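You operate a simulated robot arm through the tools that you are given. There is no shell and no other tool.

Carry out the task below with a simulated robot arm. There is one attempt and no reset: what you move stays moved.

JOB
Iron the green hat's brim smooth, then shut the bench steam off and bleed it to zero.
Fine: Iron on its red mat; dark blue lever shut, bleed through the iron, its lever off, teal lever shut; no scorch marks; the green felt hat stays in its ring stand.

The check looks at the end state, three seconds after you hand in, the way a careful person would. Anything else that was tipped, shoved, dropped, spilled or broken makes it a failure.

ROBOT AND FRAMES
A 7-joint arm with a two-finger parallel gripper, fixed in place. Base frame: the origin is at the foot of the arm, x ahead of it, y to its left, z up; the work surface is at about z = 800. Readings come in mm, degrees, newtons and seconds.
Its first joint turns from -132.0 to 132.0 degrees. Payload 3.91 kg.
The TCP is the grasp point between the finger pads, 30 mm short of the fingertips. In the tool frame z runs along the fingers and y along their closing line. The gripper opens to 110 mm. The fingers are 20 mm wide and 10 mm thick; the gripper's body (48 by 112 mm) begins 55 mm behind the TCP.
Orientation is that of the tool frame in the base frame, as a unit quaternion [x, y, z, w]. With the fingers straight down and closing along the base's y, the tool's x points along the base's -x, its y along +y and its z along -z.

CONTROLS
- The arm moves only by the tool jog_arm. Its argument "deltas" is a list of rows, each a list of 7 numbers: the turn, a rotation vector about the base's x, y, z in units of 6 degrees (1.0 is 6 degrees), then the shift along the base's x, y, z in units of 40 mm (1.0 is 40 mm), then the gripper command, from -1 (fully open) to 1 (shut), values between in proportion. In form: [[rx, ry, rz, x, y, z, jaw], ...]. A call has 1 to 20 rows; each row shifts and turns the commanded pose from where the row before left it. A call with a number of a shift or a turn outside -1 to 1 is refused whole. Each row takes 0.2 s and may step no farther than 50 mm and 8.6 degrees from the row before; otherwise, or with a gripper value out of range, the whole call is refused. Where a pose cannot be reached the arm comes as near as it can. A force on the tool above 60 N (or 10 N above the force at the start of the call, whichever is more), or a blocked arm, ends the call early, and 0.2 s more pass. Each finger travels about 108 mm/s and halts on what it meets, pressing with about 34 N; the grip force reading is that of the motor and also rises with nothing between the fingers. The clock runs only during rows and for 0.2 s after the last one: add rows that do not move to give the fingers time. The reply holds the time, the measured pose of the TCP, the force on the tool along the base axes, the opening and the grip force, in the units named above and with some noise, with the torque about the TCP (base axes, N m) and any sound that the robot's microphone picked up.
- Cameras (640 x 400 px; columns grow to the right, rows downward): "scene" is fixed at [27.9, -495.6, 1525.4]; the picture's right is [0.88, -0.48, 0.00], its down [-0.22, -0.40, -0.89] and it looks along [0.42, 0.78, -0.46] (base axes); focal length 370 px, centre (320, 200). "wrist" rides on the gripper at [72, 17, -103] in the tool frame; the picture's right is [-0.23, 0.97, 0.00], its down [-0.76, -0.18, -0.62] and it looks along [-0.61, -0.14, 0.78] (tool axes); focal length 222 px, centre (320, 200). There is no depth. A picture from a camera that has moved, and an enlarged one, comes with that camera's place and axes in the base frame and with its lens. The place of the scene camera against the robot may be out by one fixed shift of up to 25 mm in any direction.
- capture(camera): a new picture of that camera. It takes no simulated time.
- zoom(camera, box): a new picture of the part [left, top, right, bottom] of that camera's present view, enlarged. It takes no simulated time.
- job_done(): hands the job in; it is judged then, once.

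Nothing tells you positions but the pictures and the camera data. Unless the task says otherwise, let go and move clear before handing in.

The tools are called after "Request:" as a command line: name --pt "numbers of a row" for each row, then --argument value for the rest, lists and objects as JSON in quotes. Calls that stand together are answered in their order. jog_arm: Moves the arm, as the interface text tells. Its arguments: {"type":"object","properties":{"deltas":{"type":"array"}},"required":["deltas"]} The other tools are called the same way: capture (camera) takes a picture; zoom (camera, box) takes an enlarged picture of a part of a camera's view; job_done () hands the job in.

At the start:

```text
time_s: 0.0
position: [593.2, 154.6, 1279.4]
tool_rot: [0.0, 1.0, 0.0, 0.0]
ft_force: [0.1, 0.7, 0.0]
ft_torque: [-0.02, -0.02, -0.02]
width: 109.8
grip_force: 0.0
```

scene: 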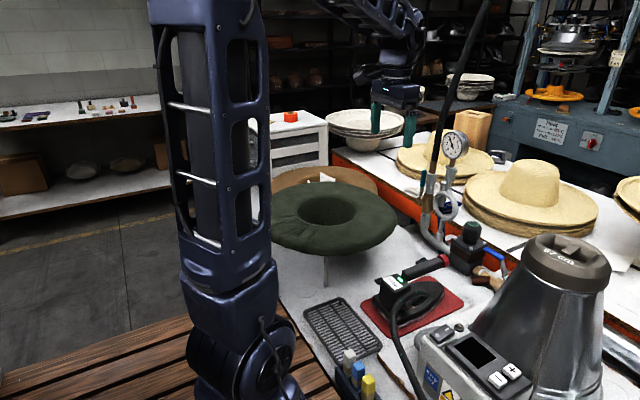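
wrist: 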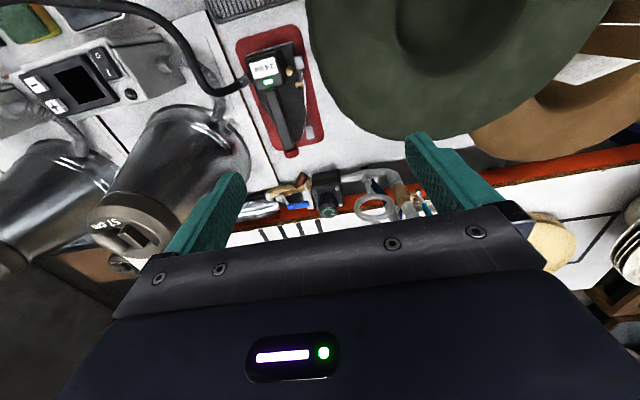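

I see a bench with a green hat upside-down in a ring stand, an iron on a red mat, a steam line with a gauge and levers, and a boiler/kettle. First I'll zoom in on the details before moving.

Request:
zoom --camera "scene" --box '[300, 230, 540, 400]'

Request:
zoom --camera "scene" --box '[390, 120, 530, 300]'

Request:
zoom --camera "scene" --box '[250, 150, 430, 290]'

Request:
zoom --camera "wrist" --box '[220, 20, 420, 240]'

Request:
zoom --camera "wrist" --box '[0, 0, 240, 280]'

```text
2.35 times, centred on (420, 315) of scene
camera zoom: at [27.9, -495.6, 1525.4], right [0.88, -0.48, 0.0], down [-0.22, -0.4, -0.89], along [0.42, 0.78, -0.46], focal length 870 px, centre (85, -71)
```

zoom: 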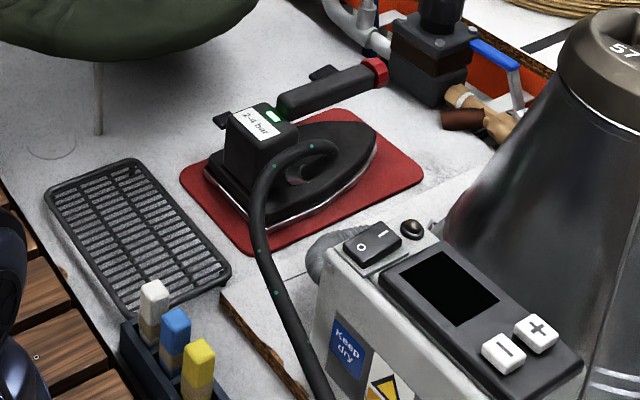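

```text
2.22 times, centred on (460, 210) of scene
camera zoom: at [27.9, -495.6, 1525.4], right [0.88, -0.48, 0.0], down [-0.22, -0.4, -0.89], along [0.42, 0.78, -0.46], focal length 821 px, centre (9, 178)
```

zoom: 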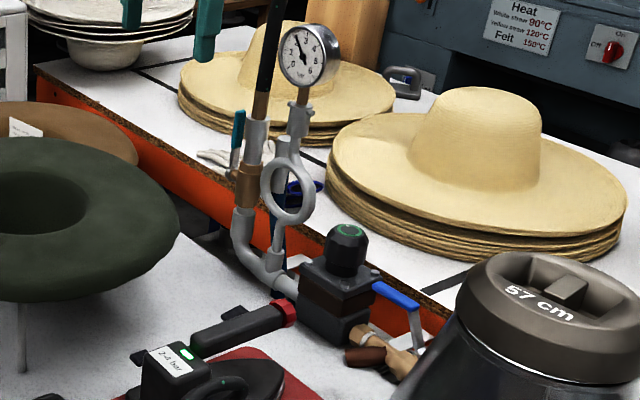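

```text
2.86 times, centred on (340, 220) of scene
camera zoom: at [27.9, -495.6, 1525.4], right [0.88, -0.48, 0.0], down [-0.22, -0.4, -0.89], along [0.42, 0.78, -0.46], focal length 1056 px, centre (263, 143)
```

zoom: 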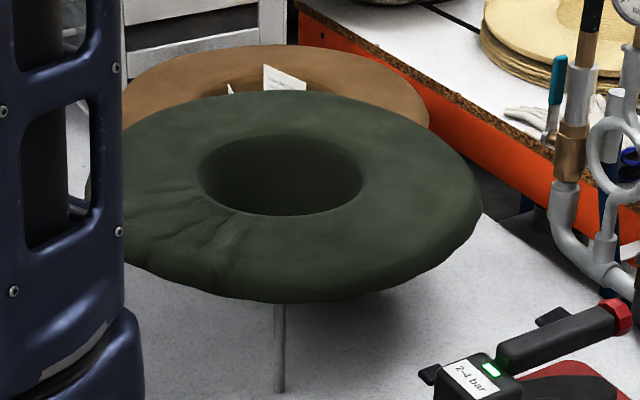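

```text
1.82 times, centred on (320, 130) of wrist
camera zoom: at [519.9, 172.1, 1382.6], right [0.23, 0.97, 0.0], down [0.76, -0.18, 0.62], along [0.61, -0.14, -0.78], focal length 404 px, centre (320, 327)
```

zoom: 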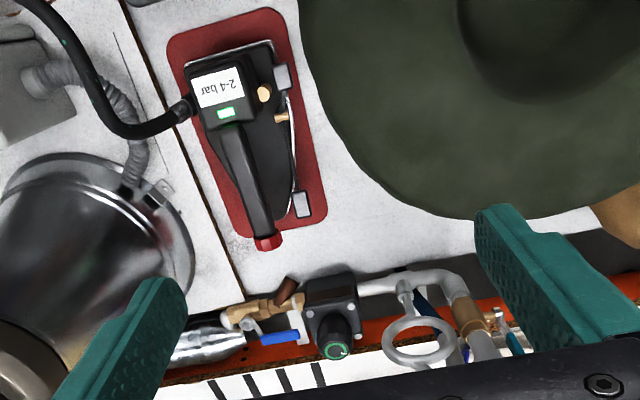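

```text
1.43 times, centred on (120, 140) of wrist
camera zoom: at [519.9, 172.1, 1382.6], right [0.23, 0.97, 0.0], down [0.76, -0.18, 0.62], along [0.61, -0.14, -0.78], focal length 317 px, centre (606, 286)
```

zoom: 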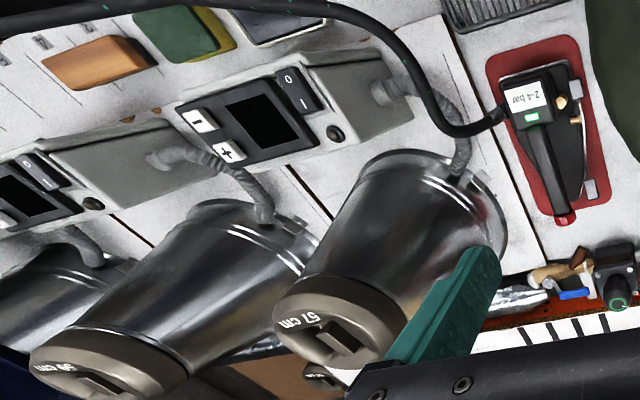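

The bench shows an upturned green hat with wrinkles on the robot-facing side of its brim, the iron on the mat, and a steam train with a gauge, a ring siphon and several levers. I'll zoom on the gauge, the levers and the iron's small controls.

Request:
zoom --camera "scene" --box '[434, 120, 484, 170]'

Request:
zoom --camera "scene" --box '[410, 165, 520, 300]'

Request:
zoom --camera "scene" --box '[370, 245, 470, 340]'

Request:
zoom --camera "wrist" --box '[230, 25, 330, 165]'

Request:
zoom --camera "wrist" --box '[250, 155, 450, 235]'

Request:
zoom --camera "wrist" --box '[300, 0, 640, 200]'

```text
8.00 times, centred on (459, 145) of scene
camera zoom: at [27.9, -495.6, 1525.4], right [0.88, -0.48, 0.0], down [-0.22, -0.4, -0.89], along [0.42, 0.78, -0.46], focal length 2957 px, centre (-792, 640)
```

zoom: 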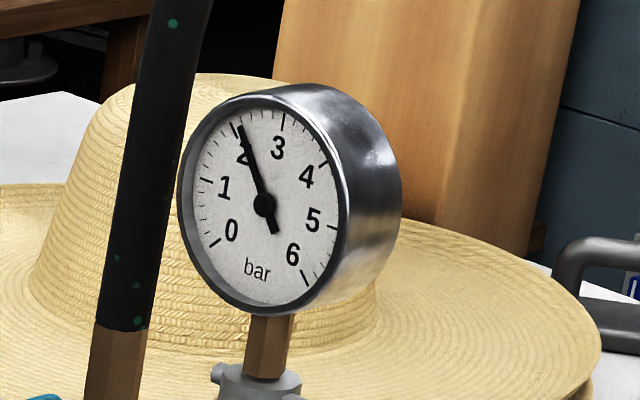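

```text
2.96 times, centred on (465, 232) of scene
camera zoom: at [27.9, -495.6, 1525.4], right [0.88, -0.48, 0.0], down [-0.22, -0.4, -0.89], along [0.42, 0.78, -0.46], focal length 1095 px, centre (-110, 104)
```

zoom: 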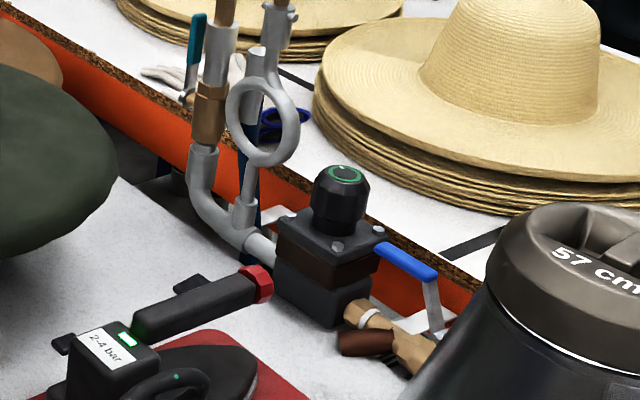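

```text
4.21 times, centred on (420, 292) of scene
camera zoom: at [27.9, -495.6, 1525.4], right [0.88, -0.48, 0.0], down [-0.22, -0.4, -0.89], along [0.42, 0.78, -0.46], focal length 1556 px, centre (-101, -190)
```

zoom: 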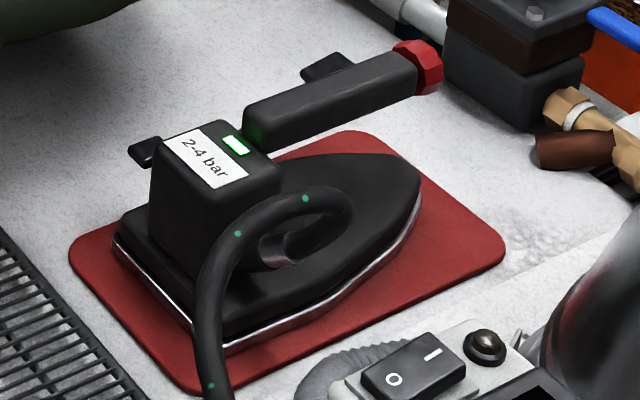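

```text
2.86 times, centred on (280, 95) of wrist
camera zoom: at [519.9, 172.1, 1382.6], right [0.23, 0.97, 0.0], down [0.76, -0.18, 0.62], along [0.61, -0.14, -0.78], focal length 635 px, centre (434, 500)
```

zoom: 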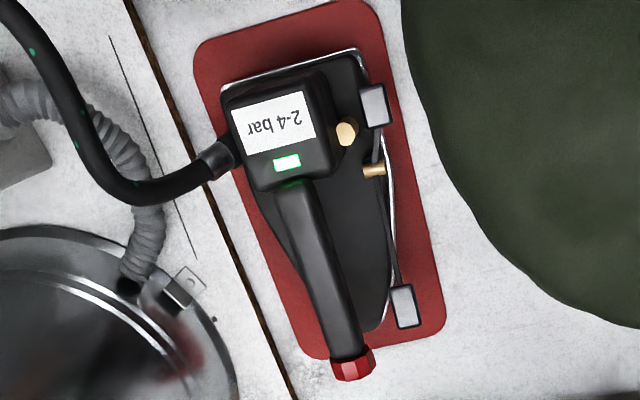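

```text
3.20 times, centred on (350, 195) of wrist
camera zoom: at [519.9, 172.1, 1382.6], right [0.23, 0.97, 0.0], down [0.76, -0.18, 0.62], along [0.61, -0.14, -0.78], focal length 711 px, centre (224, 216)
```

zoom: 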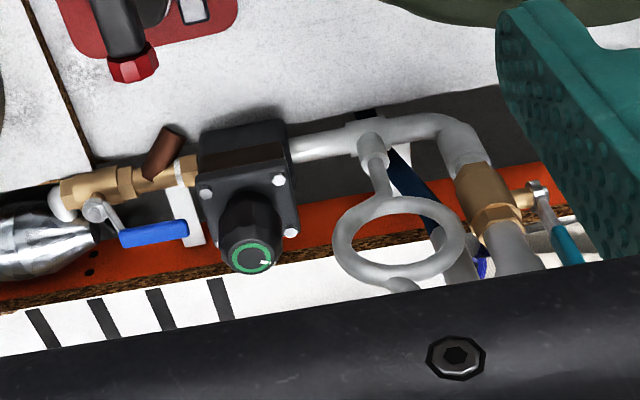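

```text
1.88 times, centred on (470, 100) of wrist
camera zoom: at [519.9, 172.1, 1382.6], right [0.23, 0.97, 0.0], down [0.76, -0.18, 0.62], along [0.61, -0.14, -0.78], focal length 418 px, centre (38, 388)
```

zoom: 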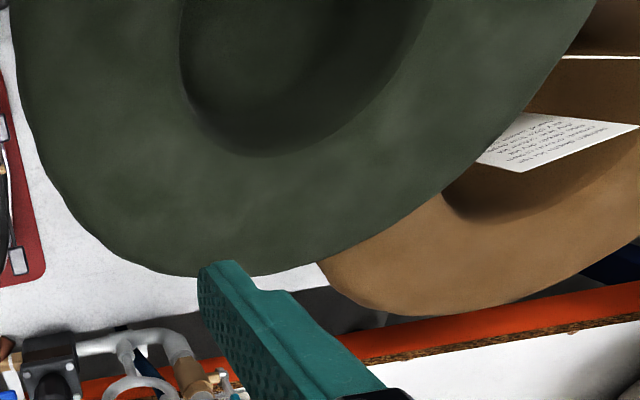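

I see the whole bench roughly: iron about (570–740, 50), regulator about (870, 110), hat about (650, 350). I'll move the wrist camera to view the hat and then the valves from other spots so I can triangulate.

Request:
jog_arm --pt "0 0 0 -0.5 1 0 -1" --pt "0 0 0 -0.5 1 0 -1" --pt "0 0 0 -0.5 1 0 -1" --pt "0 0 0 -0.5 1 0 -1" --pt "0 0 0 0 0 0 -1"

Request:
capture --camera "wrist"

Request:
capture --camera "scene"

```text
time_s: 1.2
position: [511.8, 314.8, 1278.9]
tool_rot: [0.0, 1.0, 0.0, 0.001]
ft_force: [-0.3, -0.9, -0.3]
ft_torque: [0.02, -0.02, -0.02]
width: 110.0
grip_force: 0.2
```

```text
taken
camera wrist: at [439.7, 332.5, 1382.4], right [0.23, 0.97, 0.0], down [0.76, -0.18, 0.62], along [0.61, -0.14, -0.78], focal length 222 px, centre (320, 200)
```

wrist: 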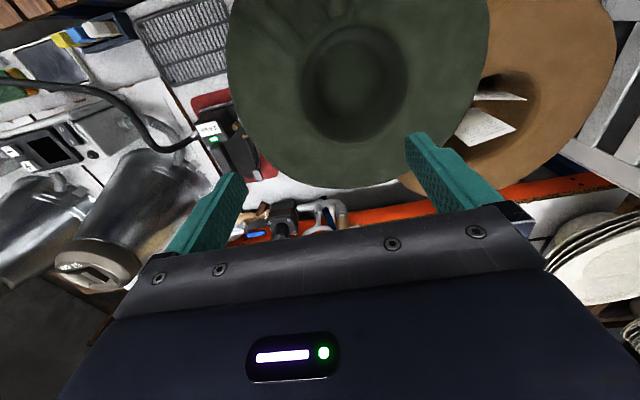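

```text
taken
```

scene: 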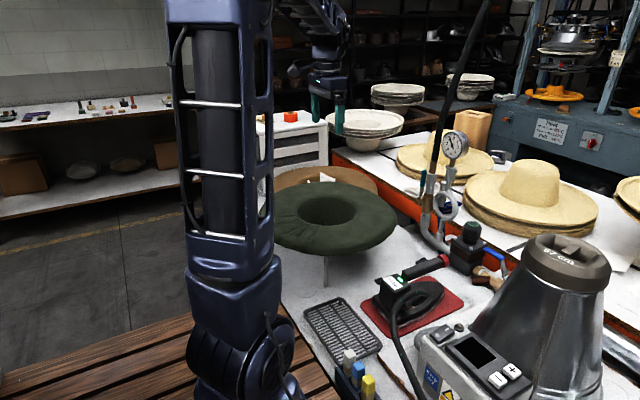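

Request:
zoom --camera "wrist" --box '[220, 0, 500, 190]'

Request:
zoom --camera "wrist" --box '[440, 60, 560, 160]'

Request:
zoom --camera "wrist" --box '[180, 80, 380, 260]'

```text
2.11 times, centred on (360, 95) of wrist
camera zoom: at [439.7, 332.5, 1382.4], right [0.23, 0.97, 0.0], down [0.76, -0.18, 0.62], along [0.61, -0.14, -0.78], focal length 468 px, centre (236, 421)
```

zoom: 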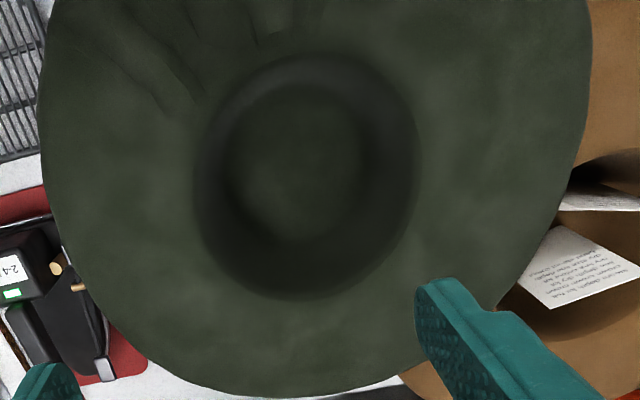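

```text
4.00 times, centred on (500, 110) of wrist
camera zoom: at [439.7, 332.5, 1382.4], right [0.23, 0.97, 0.0], down [0.76, -0.18, 0.62], along [0.61, -0.14, -0.78], focal length 888 px, centre (-400, 560)
```

zoom: 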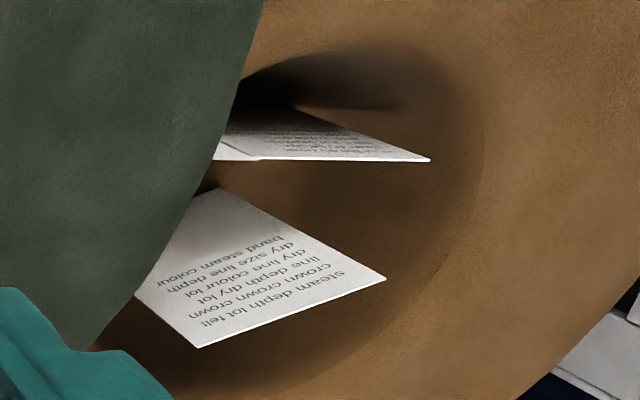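

```text
2.22 times, centred on (280, 170) of wrist
camera zoom: at [439.7, 332.5, 1382.4], right [0.23, 0.97, 0.0], down [0.76, -0.18, 0.62], along [0.61, -0.14, -0.78], focal length 494 px, centre (409, 267)
```

zoom: 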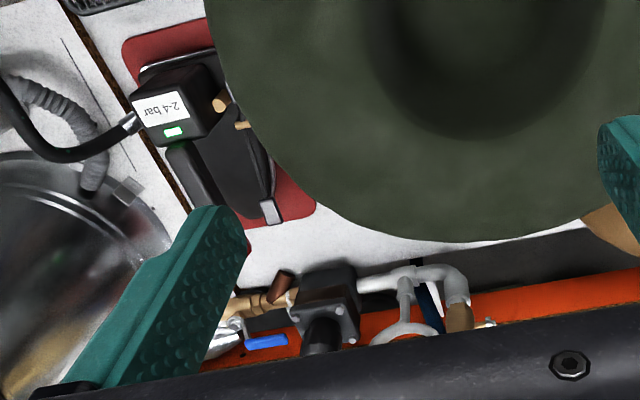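

The papers hold only filler text; the hat is centred near (540, 375) with a radius of about 200 mm, and its wrinkles face the robot near (440, 300). I'll tilt the gripper to look straight down on the wrinkled part.

Request:
jog_arm --pt "0 1 0 0 0 0 -1" --pt "0 1 0 0 0 0 -1" --pt "0 1 0 0 0 0 -1" --pt "0 0 0 0 0 0 -1"

Request:
capture --camera "wrist"

Request:
zoom --camera "wrist" --box '[200, 20, 440, 180]'

```text
time_s: 2.2
position: [512.4, 316.0, 1279.2]
tool_rot: [0.0, 0.988, -0.001, -0.157]
ft_force: [0.2, 0.8, -0.2]
ft_torque: [-0.02, -0.04, -0.01]
width: 110.1
grip_force: 0.1
```

```text
taken
camera wrist: at [475.1, 332.0, 1399.8], right [0.22, 0.97, -0.07], down [0.92, -0.18, 0.36], along [0.33, -0.14, -0.93], focal length 222 px, centre (320, 200)
```

wrist: 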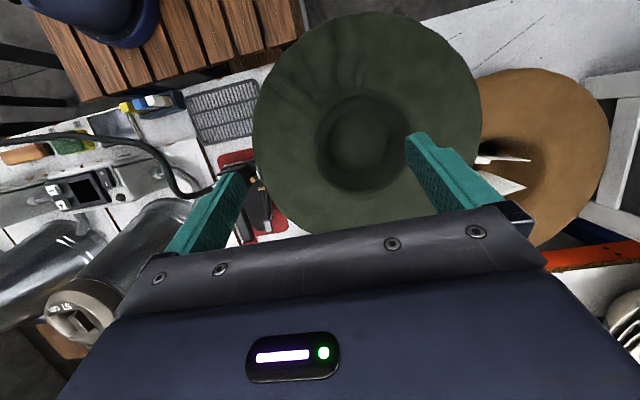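

```text
2.50 times, centred on (320, 100) of wrist
camera zoom: at [475.1, 332.0, 1399.8], right [0.22, 0.97, -0.07], down [0.92, -0.18, 0.36], along [0.33, -0.14, -0.93], focal length 555 px, centre (320, 450)
```

zoom: 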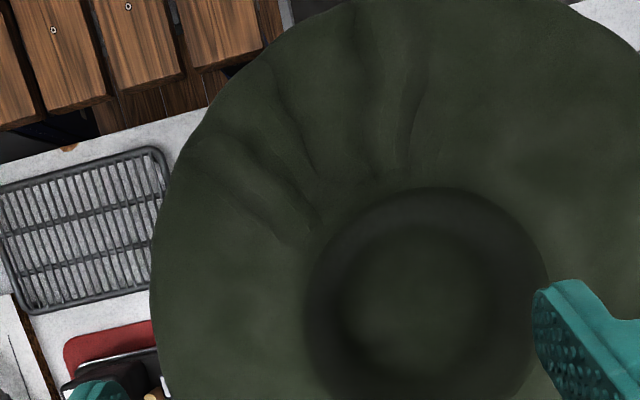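

The brim sits at about z = 985 with centre (540, 365), and the wrinkled sector is on the robot-facing side around (410, 310). Next I'll swing over to look at the valve train from closer and lower.

Request:
jog_arm --pt "0 -1 0 0.636 -0.593 -0.46 -1" --pt "0 -1 0 0.636 -0.593 -0.46 -1" --pt "0 -1 0 0.636 -0.593 -0.46 -1" --pt "0 -1 0 0.636 -0.593 -0.46 -1" --pt "0 -1 0 0.636 -0.593 -0.46 -1" --pt "0 -1 0 0.636 -0.593 -0.46 -1" --pt "0 -1 0 0.636 -0.593 -0.46 -1" --pt "0 0 0 0 0 0 -1"

Request:
capture --camera "wrist"

Request:
zoom --camera "wrist" --box '[200, 100, 440, 240]'

Request:
zoom --camera "wrist" --box '[200, 0, 360, 120]'

```text
time_s: 4.0
position: [691.1, 149.5, 1150.9]
tool_rot: [0.0, 0.978, 0.0, 0.21]
ft_force: [0.8, -0.5, -0.7]
ft_torque: [0.02, -0.04, 0.01]
width: 110.1
grip_force: 0.1
```

```text
taken
camera wrist: at [582.0, 165.8, 1215.2], right [0.21, 0.97, 0.09], down [0.44, -0.18, 0.88], along [0.87, -0.14, -0.47], focal length 222 px, centre (320, 200)
```

wrist: 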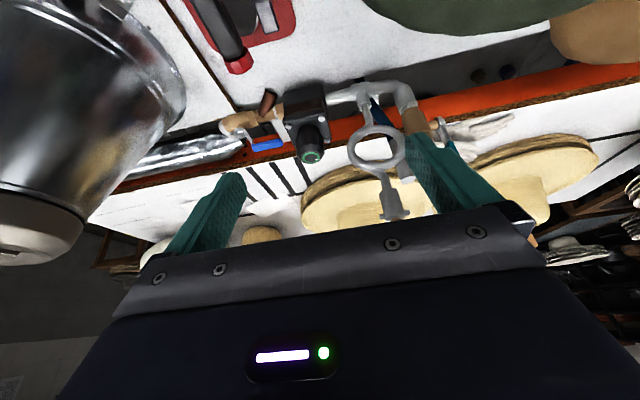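

```text
2.67 times, centred on (320, 170) of wrist
camera zoom: at [582.0, 165.8, 1215.2], right [0.21, 0.97, 0.09], down [0.44, -0.18, 0.88], along [0.87, -0.14, -0.47], focal length 592 px, centre (320, 280)
```

zoom: 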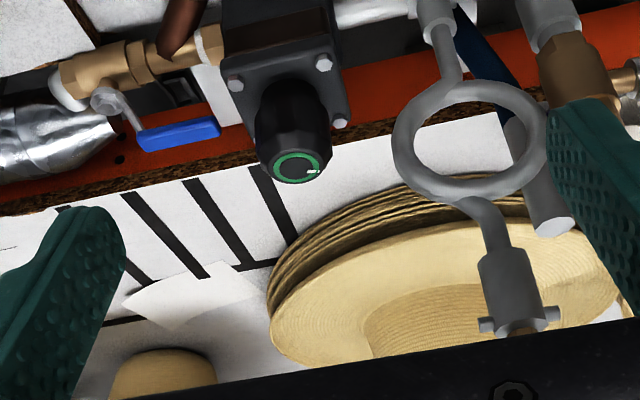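

```text
3.33 times, centred on (280, 60) of wrist
camera zoom: at [582.0, 165.8, 1215.2], right [0.21, 0.97, 0.09], down [0.44, -0.18, 0.88], along [0.87, -0.14, -0.47], focal length 740 px, centre (453, 667)
```

zoom: 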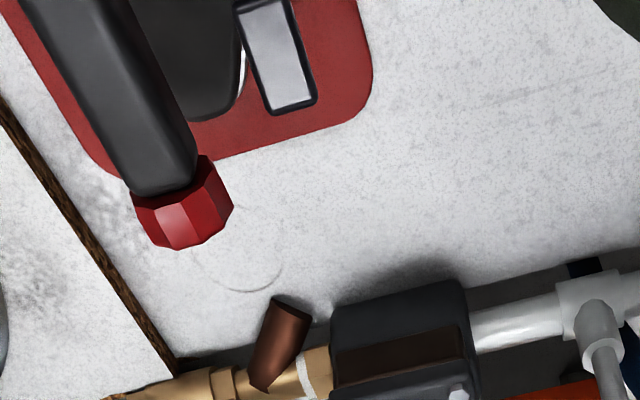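

The regulator, brass strainer, blue-handled ball valve and siphon ring are clear, and something dark blue is behind the siphon. I'll zoom on that and take another vantage point.

Request:
zoom --camera "scene" --box '[420, 170, 480, 250]'

Request:
zoom --camera "scene" --box '[460, 235, 520, 295]'

Request:
jog_arm --pt "0 0 0 0 1 0 -1" --pt "0 0 0 0 1 0 -1" --pt "0 0 0 0 1 0 -1" --pt "0 0 0 0 0 0 -1"

Request:
capture --camera "wrist"

Request:
zoom --camera "wrist" --box '[220, 80, 420, 220]'

```text
5.00 times, centred on (450, 210) of scene
camera zoom: at [27.9, -495.6, 1525.4], right [0.88, -0.48, 0.0], down [-0.22, -0.4, -0.89], along [0.42, 0.78, -0.46], focal length 1848 px, centre (-330, 150)
```

zoom: 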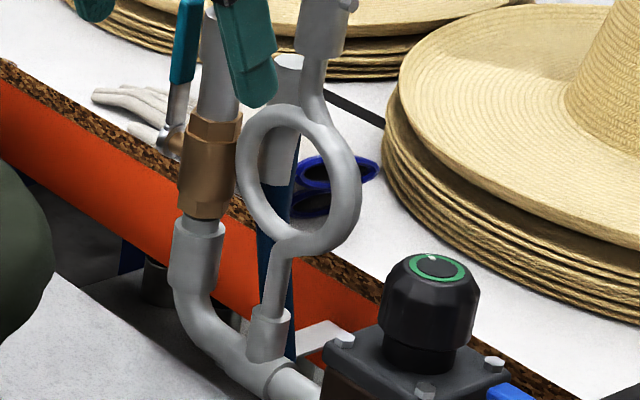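

```text
6.67 times, centred on (490, 265) of scene
camera zoom: at [27.9, -495.6, 1525.4], right [0.88, -0.48, 0.0], down [-0.22, -0.4, -0.89], along [0.42, 0.78, -0.46], focal length 2464 px, centre (-813, -233)
```

zoom: 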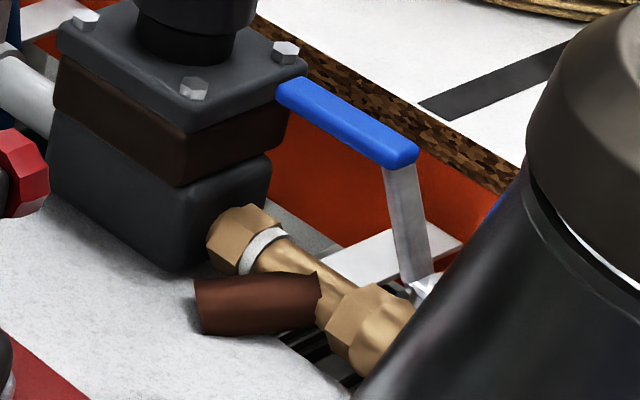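

```text
time_s: 5.0
position: [691.6, 269.0, 1150.5]
tool_rot: [0.0, 0.978, 0.0, 0.208]
ft_force: [-0.2, -1.0, -1.1]
ft_torque: [0.01, -0.02, 0.0]
width: 110.0
grip_force: 0.1
```

```text
taken
camera wrist: at [582.0, 285.7, 1215.4], right [0.21, 0.97, 0.09], down [0.44, -0.18, 0.88], along [0.87, -0.14, -0.47], focal length 222 px, centre (320, 200)
```

wrist: 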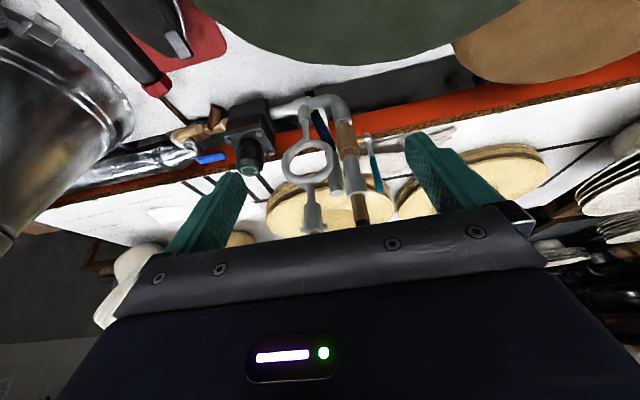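

```text
2.86 times, centred on (320, 150) of wrist
camera zoom: at [582.0, 285.7, 1215.4], right [0.21, 0.97, 0.09], down [0.44, -0.18, 0.88], along [0.87, -0.14, -0.47], focal length 635 px, centre (320, 343)
```

zoom: 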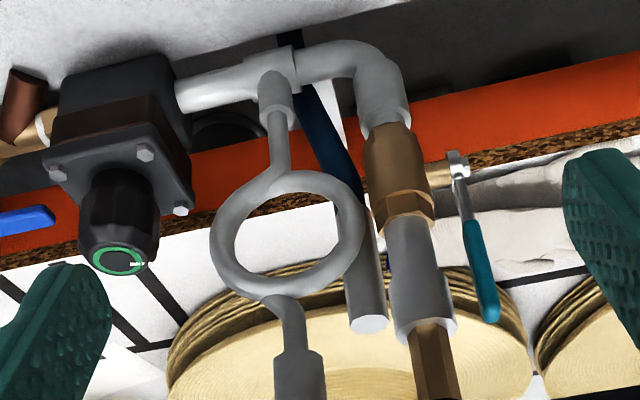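

The navy strip behind the siphon is only a bench post, and the blue rings further back are scissors. The shut-off is the blue-handled ball valve upstream of the regulator, near (880, 40), so I'll go closer to see how its lever turns.

Request:
jog_arm --pt "0 1 0 0.1 -0.88 -0.2 -1" --pt "0 1 0 0.2 -0.88 -0.2 -1" --pt "0 1 0 0.3 -0.88 -0.37 -1" --pt "0 1 0 0.3 -0.88 -0.37 -1" --pt "0 0 0 0.3 -0.88 -0.4 -1" --pt "0 0 0 0.4 -0.88 -0.5 -1" --pt "0 0 0 0.4 -0.88 -0.5 -1" --pt "0 0 0 0 0 0 -1"

Request:
capture --camera "wrist"

Request:
zoom --camera "wrist" --box '[220, 80, 420, 220]'

```text
time_s: 6.8
position: [769.8, 23.4, 1047.8]
tool_rot: [0.0, 1.0, -0.001, 0.0]
ft_force: [0.0, -0.1, -0.4]
ft_torque: [0.0, -0.02, -0.02]
width: 109.9
grip_force: 0.1
```

```text
taken
camera wrist: at [697.7, 39.5, 1151.8], right [0.23, 0.97, 0.0], down [0.76, -0.18, 0.62], along [0.61, -0.14, -0.78], focal length 222 px, centre (320, 200)
```

wrist: 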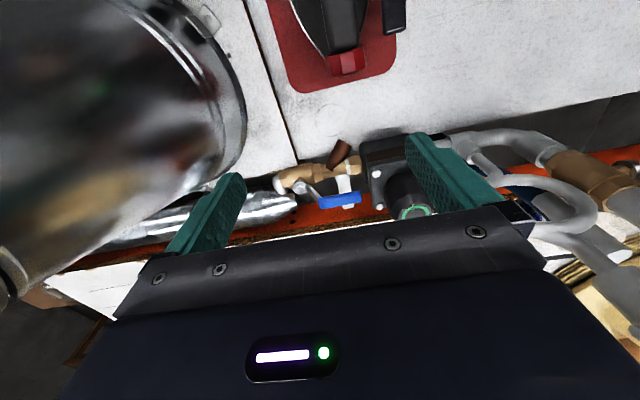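

```text
2.86 times, centred on (320, 150) of wrist
camera zoom: at [697.7, 39.5, 1151.8], right [0.23, 0.97, 0.0], down [0.76, -0.18, 0.62], along [0.61, -0.14, -0.78], focal length 635 px, centre (320, 343)
```

zoom: 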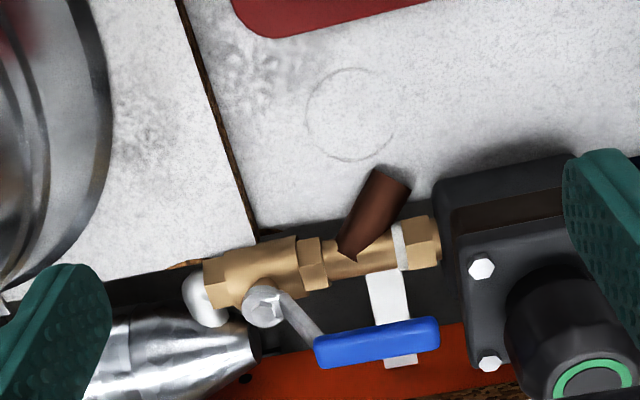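

The ball valve stem is at about (882, -32) with its handle along +y at z≈909, so it turns in the horizontal plane. Next I need to understand the iron's rocker lever, so I'll bring the camera above the iron.

Request:
jog_arm --pt "0 0 0 -1 0.4 0.4 -1" --pt "0 0 0 -1 0.4 0.3 -1" --pt "0 0 0 -1 0.4 0.3 -1" --pt "0 0 0 -1 0.3 0.2 -1" --pt "0 0 0 -0.5 0.3 0 -1" --pt "0 0 0 0 0 0 -1"

Request:
capture --camera "wrist"

Request:
zoom --camera "wrist" --box '[200, 20, 420, 160]'

```text
time_s: 8.2
position: [590.7, 94.9, 1096.9]
tool_rot: [0.0, 1.0, 0.0, -0.001]
ft_force: [0.0, -0.1, 0.0]
ft_torque: [-0.02, 0.03, 0.01]
width: 109.8
grip_force: 0.1
```

```text
taken
camera wrist: at [517.1, 112.4, 1200.2], right [0.23, 0.97, 0.0], down [0.76, -0.18, 0.62], along [0.61, -0.14, -0.78], focal length 222 px, centre (320, 200)
```

wrist: 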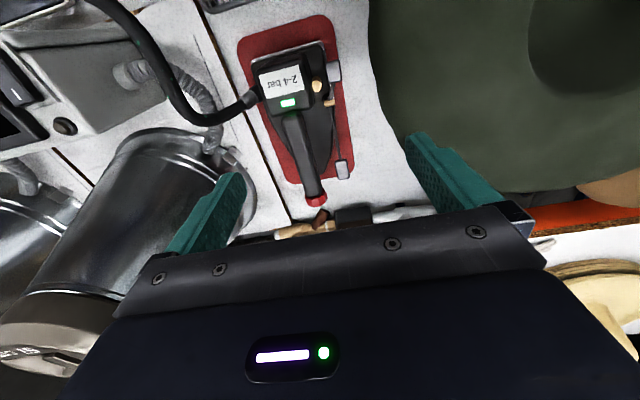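

```text
2.86 times, centred on (310, 90) of wrist
camera zoom: at [517.1, 112.4, 1200.2], right [0.23, 0.97, 0.0], down [0.76, -0.18, 0.62], along [0.61, -0.14, -0.78], focal length 635 px, centre (349, 514)
```

zoom: 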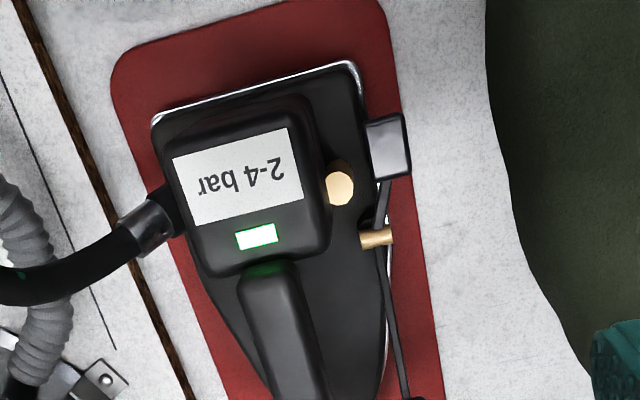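

The iron's rocker lever is at y≈108 with its rear paddle down (z≈862) and its front paddle up near (703, 108, 896); it looks off. I'll close the fingers and go above the front paddle, ready to press it.

Request:
jog_arm --pt "0 0 0 0.7 0.08 -0.6 1" --pt "0 0 0 0.7 0.08 -0.7 1" --pt "0 0 0 0.7 0.08 -0.8 1" --pt "0 0 0 0.7 0.08 -0.8 1" --pt "0 0 0 0 0 0 1" --pt "0 0 0 0 0 0 1"

Request:
capture --camera "wrist"

Request:
capture --camera "scene"

```text
time_s: 9.6
position: [703.3, 108.3, 980.2]
tool_rot: [0.0, 1.0, 0.0, 0.0]
ft_force: [0.2, -0.1, -0.6]
ft_torque: [0.04, 0.0, 0.04]
width: 0.1
grip_force: 33.7
```

```text
taken
camera wrist: at [629.5, 124.6, 1084.2], right [0.23, 0.97, 0.0], down [0.76, -0.18, 0.62], along [0.61, -0.14, -0.78], focal length 222 px, centre (320, 200)
```

wrist: 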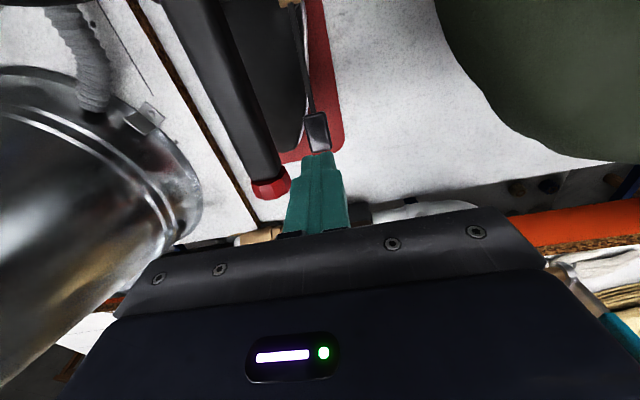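

```text
taken
```

scene: 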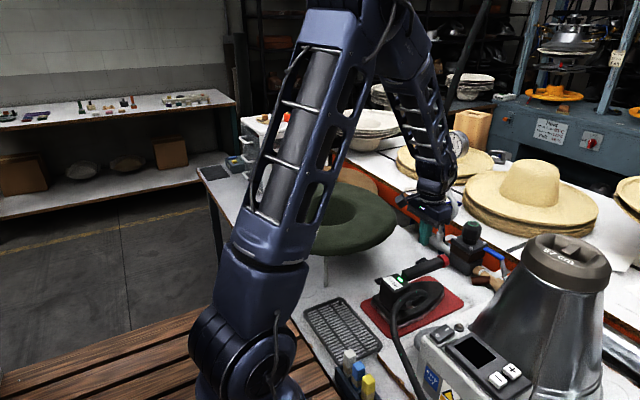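

The closed fingertips are right above the front paddle. I'll go down close to it and then press in small steps.

Request:
jog_arm --pt "0 0 0 -0.03 -0.03 -0.5 1" --pt "0 0 0 0 0 -0.5 1" --pt "0 0 0 0 0 -0.15 1" --pt "0 0 0 0 0 -0.1 1" --pt "0 0 0 0 0 -0.1 1" --pt "0 0 0 0 0 -0.1 1" --pt "0 0 0 0 0 0 1"

Request:
zoom --camera "scene" --box '[370, 220, 490, 330]'

```text
time_s: 11.2
position: [702.8, 108.2, 922.8]
tool_rot: [0.0, 1.0, 0.0, 0.0]
ft_force: [-1.0, -0.5, -0.2]
ft_torque: [0.02, -0.01, -0.03]
width: 0.2
grip_force: 34.2
```

```text
3.64 times, centred on (430, 275) of scene
camera zoom: at [27.9, -495.6, 1525.4], right [0.88, -0.48, 0.0], down [-0.22, -0.4, -0.89], along [0.42, 0.78, -0.46], focal length 1344 px, centre (-80, -73)
```

zoom: 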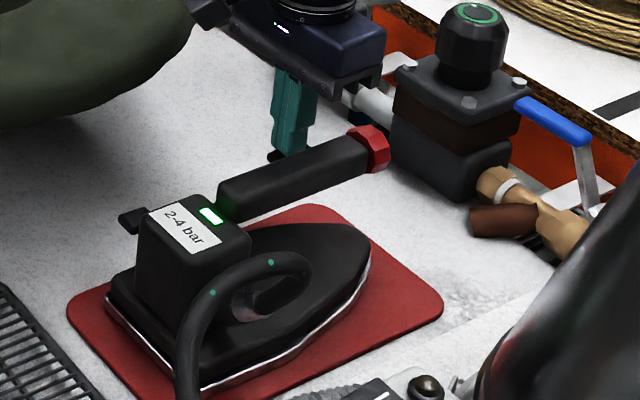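

Request:
jog_arm --pt "0 0 0 0 0 -0.1 1" --pt "0 0 0 0 0 -0.1 1" --pt "0 0 0 0 0 -0.1 1" --pt "0 0 0 0 0 0 1"

Request:
zoom --camera "scene" --box '[370, 220, 490, 330]'

```text
time_s: 12.2
position: [702.4, 108.0, 910.5]
tool_rot: [0.0, 1.0, 0.0, 0.001]
ft_force: [-1.2, 0.7, 0.2]
ft_torque: [0.0, 0.01, 0.01]
width: 0.1
grip_force: 34.1
```

```text
3.64 times, centred on (430, 275) of scene
camera zoom: at [27.9, -495.6, 1525.4], right [0.88, -0.48, 0.0], down [-0.22, -0.4, -0.89], along [0.42, 0.78, -0.46], focal length 1344 px, centre (-80, -73)
```

zoom: 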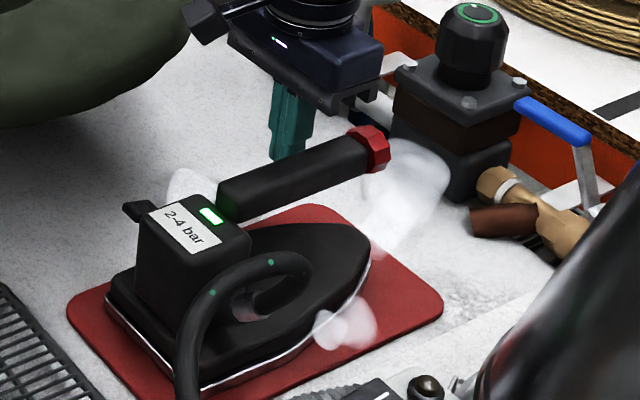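

Pressing the front paddle opens the iron's steam: puffs come out from under the sole. I'll lift the finger to see if the lever stays on by itself.

Request:
jog_arm --pt "0 0 0 0 0 0.5 1" --pt "0 0 0 0 0 0.5 1" --pt "0 0 0 0 0 0.5 1" --pt "0 0 0 0 0 0.5 1" --pt "0 0 0 0 0 0 1"

Request:
zoom --camera "scene" --box '[370, 220, 490, 330]'

Request:
capture --camera "wrist"

Request:
zoom --camera "scene" --box '[434, 120, 484, 170]'

```text
time_s: 13.4
position: [702.9, 108.2, 991.5]
tool_rot: [0.0, 1.0, 0.0, 0.0]
ft_force: [-0.7, 0.0, 0.4]
ft_torque: [0.01, -0.01, -0.01]
width: 0.1
grip_force: 34.1
```

```text
3.64 times, centred on (430, 275) of scene
camera zoom: at [27.9, -495.6, 1525.4], right [0.88, -0.48, 0.0], down [-0.22, -0.4, -0.89], along [0.42, 0.78, -0.46], focal length 1344 px, centre (-80, -73)
```

zoom: 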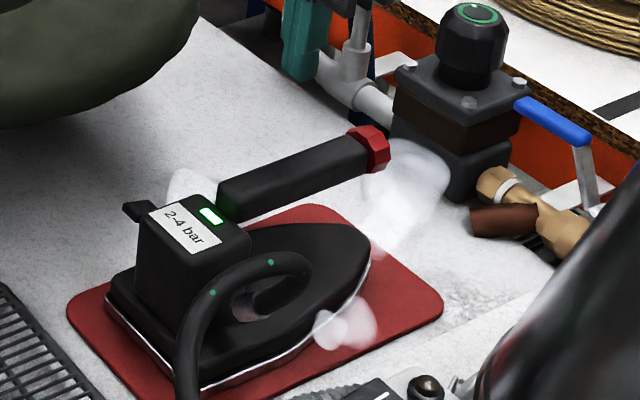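

```text
taken
camera wrist: at [628.8, 124.1, 1095.0], right [0.23, 0.97, 0.0], down [0.76, -0.18, 0.62], along [0.61, -0.14, -0.78], focal length 222 px, centre (320, 200)
```

wrist: 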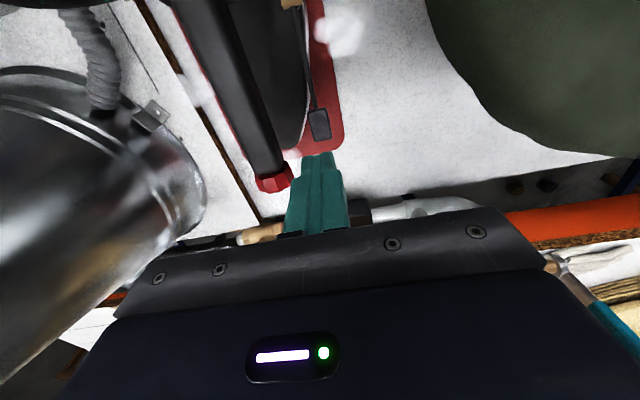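

```text
8.00 times, centred on (459, 145) of scene
camera zoom: at [27.9, -495.6, 1525.4], right [0.88, -0.48, 0.0], down [-0.22, -0.4, -0.89], along [0.42, 0.78, -0.46], focal length 2957 px, centre (-792, 640)
```

zoom: 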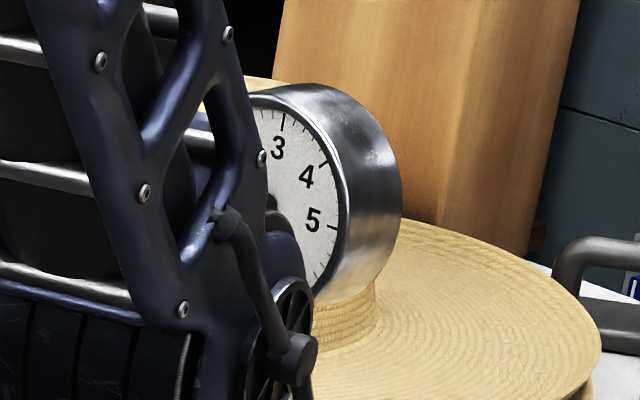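

The lever latches on and steam keeps flowing. Now I'll position above the handle (axis along x at y≈58.5) with the jaws half open to pick up the iron.

Request:
jog_arm --pt "0 0 0 -0.5 -0.4 0.4 0.09" --pt "0 0 0 -0.7 -0.45 0.1 0.09" --pt "0 0 0 -0.75 -0.4 0 0.09" --pt "0 0 0 0 0 0 0.09"

Request:
capture --camera "wrist"

Request:
zoom --camera "scene" --box '[370, 200, 490, 330]'

```text
time_s: 14.4
position: [624.4, 56.4, 1012.3]
tool_rot: [0.0, 1.0, 0.0, 0.0]
ft_force: [0.7, 0.7, 0.2]
ft_torque: [-0.03, 0.03, -0.02]
width: 50.0
grip_force: 0.1
```

```text
taken
camera wrist: at [550.3, 73.5, 1114.9], right [0.23, 0.97, 0.0], down [0.76, -0.18, 0.62], along [0.61, -0.14, -0.78], focal length 222 px, centre (320, 200)
```

wrist: 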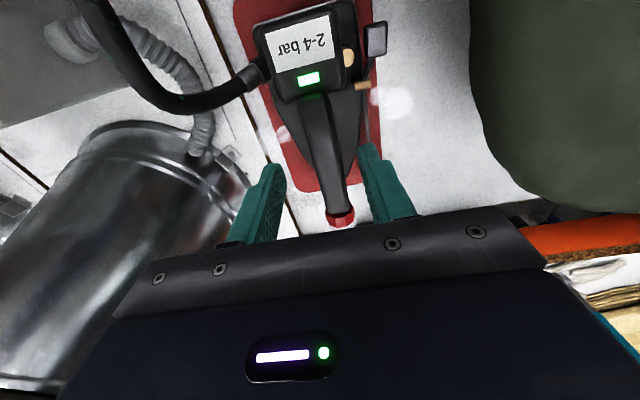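

```text
3.08 times, centred on (430, 265) of scene
camera zoom: at [27.9, -495.6, 1525.4], right [0.88, -0.48, 0.0], down [-0.22, -0.4, -0.89], along [0.42, 0.78, -0.46], focal length 1137 px, centre (-18, 0)
```

zoom: 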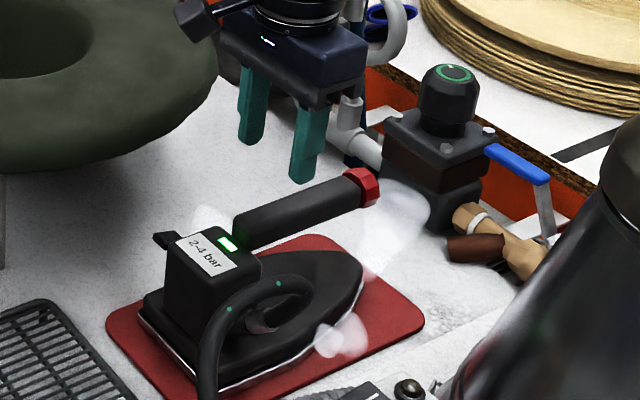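

Request:
zoom --camera "wrist" --box '[230, 0, 410, 230]'

Request:
zoom --camera "scene" --box '[434, 120, 484, 170]'

```text
1.74 times, centred on (320, 115) of wrist
camera zoom: at [550.3, 73.5, 1114.9], right [0.23, 0.97, 0.0], down [0.76, -0.18, 0.62], along [0.61, -0.14, -0.78], focal length 386 px, centre (320, 348)
```

zoom: 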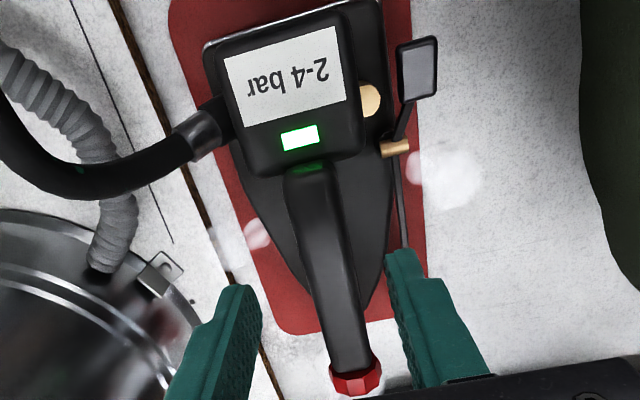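

```text
8.00 times, centred on (459, 145) of scene
camera zoom: at [27.9, -495.6, 1525.4], right [0.88, -0.48, 0.0], down [-0.22, -0.4, -0.89], along [0.42, 0.78, -0.46], focal length 2957 px, centre (-792, 640)
```

zoom: 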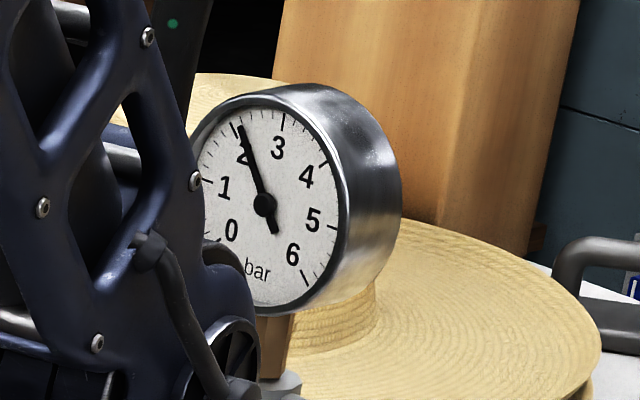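

The handle axis is at y≈56.6, and the gauge still holds about 2.1 bar. I'll go straight down around the handle and close.

Request:
jog_arm --pt "0 0 0 0.05 0 -0.7 0.09" --pt "0 0 0 0 0 -0.7 0.09" --pt "0 0 0 0 0 -0.5 0.09" --pt "0 0 0 0 0 -0.4 0.09" --pt "0 0 0 0 0 0 0.09"

Request:
capture --camera "wrist"

Request:
zoom --camera "scene" --box '[370, 200, 490, 330]'

```text
time_s: 15.6
position: [627.5, 57.3, 918.4]
tool_rot: [0.001, 1.0, -0.001, 0.001]
ft_force: [-0.7, -0.1, 0.4]
ft_torque: [0.01, 0.0, 0.02]
width: 50.0
grip_force: 0.0
```

```text
taken
camera wrist: at [552.6, 73.5, 1021.8], right [0.23, 0.97, 0.0], down [0.76, -0.18, 0.62], along [0.61, -0.14, -0.78], focal length 222 px, centre (320, 200)
```

wrist: 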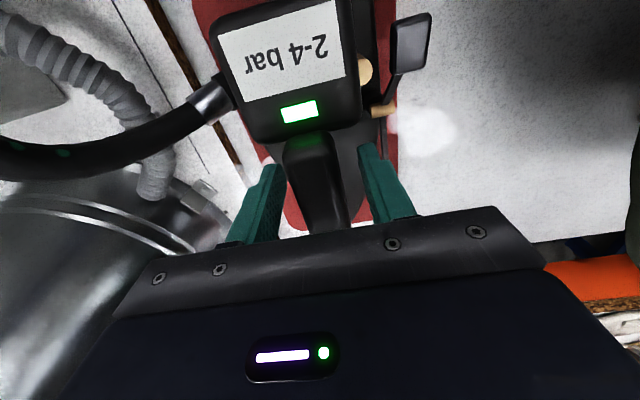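

```text
3.08 times, centred on (430, 265) of scene
camera zoom: at [27.9, -495.6, 1525.4], right [0.88, -0.48, 0.0], down [-0.22, -0.4, -0.89], along [0.42, 0.78, -0.46], focal length 1137 px, centre (-18, 0)
```

zoom: 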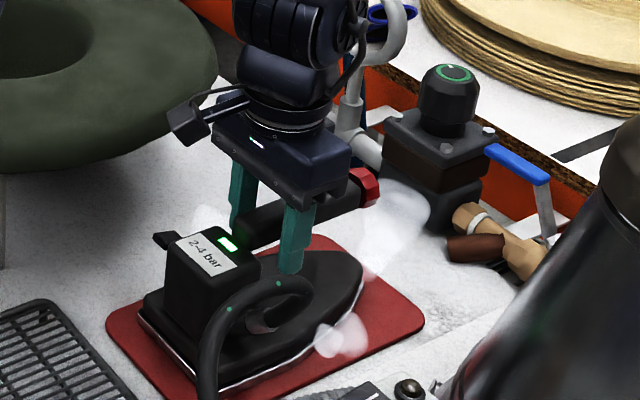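

Request:
zoom --camera "scene" --box '[250, 200, 420, 310]'

Request:
zoom --camera "wrist" --box '[440, 0, 640, 260]'

```text
3.64 times, centred on (335, 255) of scene
camera zoom: at [27.9, -495.6, 1525.4], right [0.88, -0.48, 0.0], down [-0.22, -0.4, -0.89], along [0.42, 0.78, -0.46], focal length 1344 px, centre (266, 0)
```

zoom: 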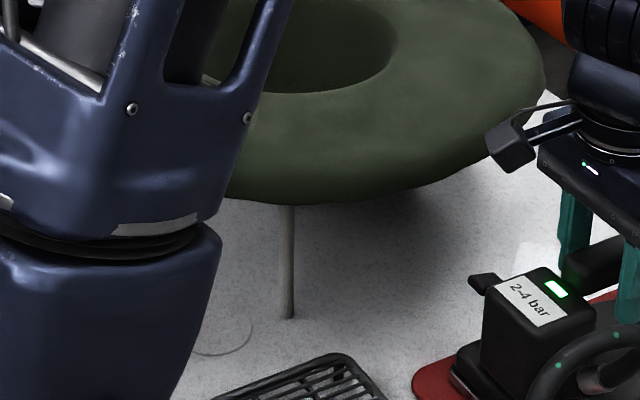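

```text
1.54 times, centred on (540, 130) of wrist
camera zoom: at [552.6, 73.5, 1021.8], right [0.23, 0.97, 0.0], down [0.76, -0.18, 0.62], along [0.61, -0.14, -0.78], focal length 342 px, centre (-18, 308)
```

zoom: 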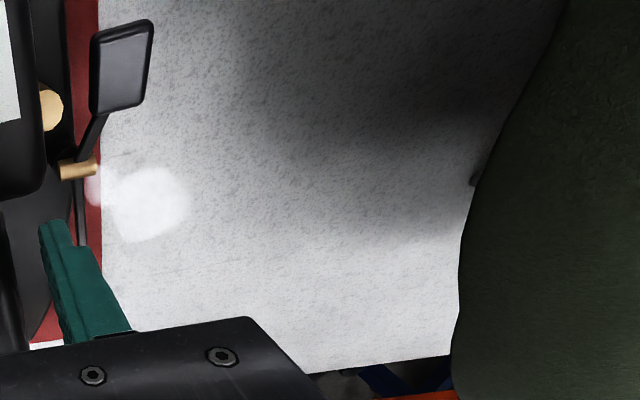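

The stand is a three-legged ring with legs near 0°, 120° and 240°, so I must press the overhanging brim only lightly. I'll grip the iron's handle now.

Request:
jog_arm --pt "0 0 0 0 0 0 1" --pt "0 0 0 0 0 0 1" --pt "0 0 0 0 0 0 1" --pt "0 0 0 0 0 0.1 1" --pt "0 0 0 0 0 0.2 1" --pt "0 0 0 0 0 0.3 1" --pt "0 0 0 0 0 0 1"

Request:
zoom --camera "scene" --box '[370, 200, 490, 330]'

Request:
capture --camera "wrist"

```text
time_s: 17.2
position: [625.6, 57.8, 942.9]
tool_rot: [0.0, 1.0, 0.0, -0.001]
ft_force: [0.2, 0.2, -17.5]
ft_torque: [0.0, -0.06, 0.03]
width: 27.0
grip_force: 34.1
```

```text
3.08 times, centred on (430, 265) of scene
camera zoom: at [27.9, -495.6, 1525.4], right [0.88, -0.48, 0.0], down [-0.22, -0.4, -0.89], along [0.42, 0.78, -0.46], focal length 1137 px, centre (-18, 0)
```

zoom: 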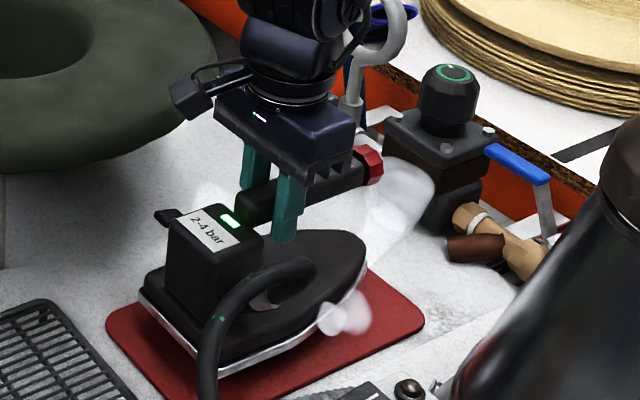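

```text
taken
camera wrist: at [552.6, 73.8, 1045.8], right [0.23, 0.97, 0.0], down [0.76, -0.18, 0.62], along [0.61, -0.14, -0.78], focal length 222 px, centre (320, 200)
```

wrist: 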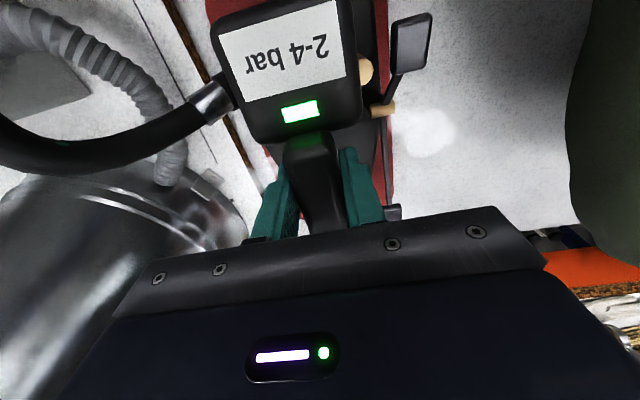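

The iron hangs nearly balanced at 17.5 N, and its place on the mat is TCP (627, 57, 918). I'll raise it well above the brim and then carry it across.

Request:
jog_arm --pt "0 0 0 0 0 0.4 1" --pt "0 0 0 0 0 0.8 1" --pt "0 0 0 0 0 0.9 1" --pt "0 0 0 0 0 0.9 1" --pt "0 0 0 0 0 0.9 1" --pt "0 0 0 0 0 0.9 1" --pt "0 0 0 0 0 0.7 1" --pt "0 0 0 0 0 0.4 1" --pt "0 0 0 0 0 0 1"

Request:
capture --camera "scene"

```text
time_s: 19.2
position: [626.6, 56.1, 1177.5]
tool_rot: [0.0, 1.0, 0.0, 0.0]
ft_force: [-0.1, 0.5, -17.7]
ft_torque: [0.03, -0.07, -0.02]
width: 26.9
grip_force: 33.8
```

```text
taken
```

scene: 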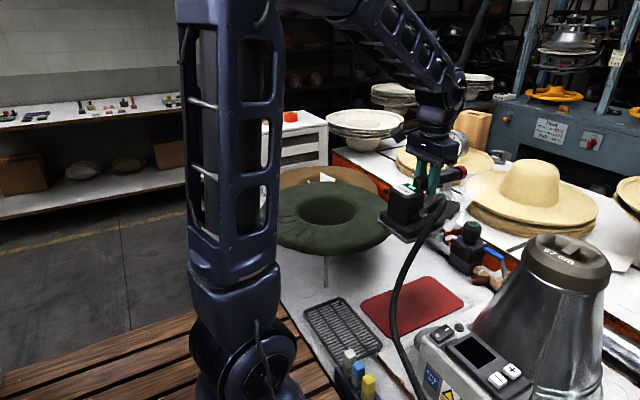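

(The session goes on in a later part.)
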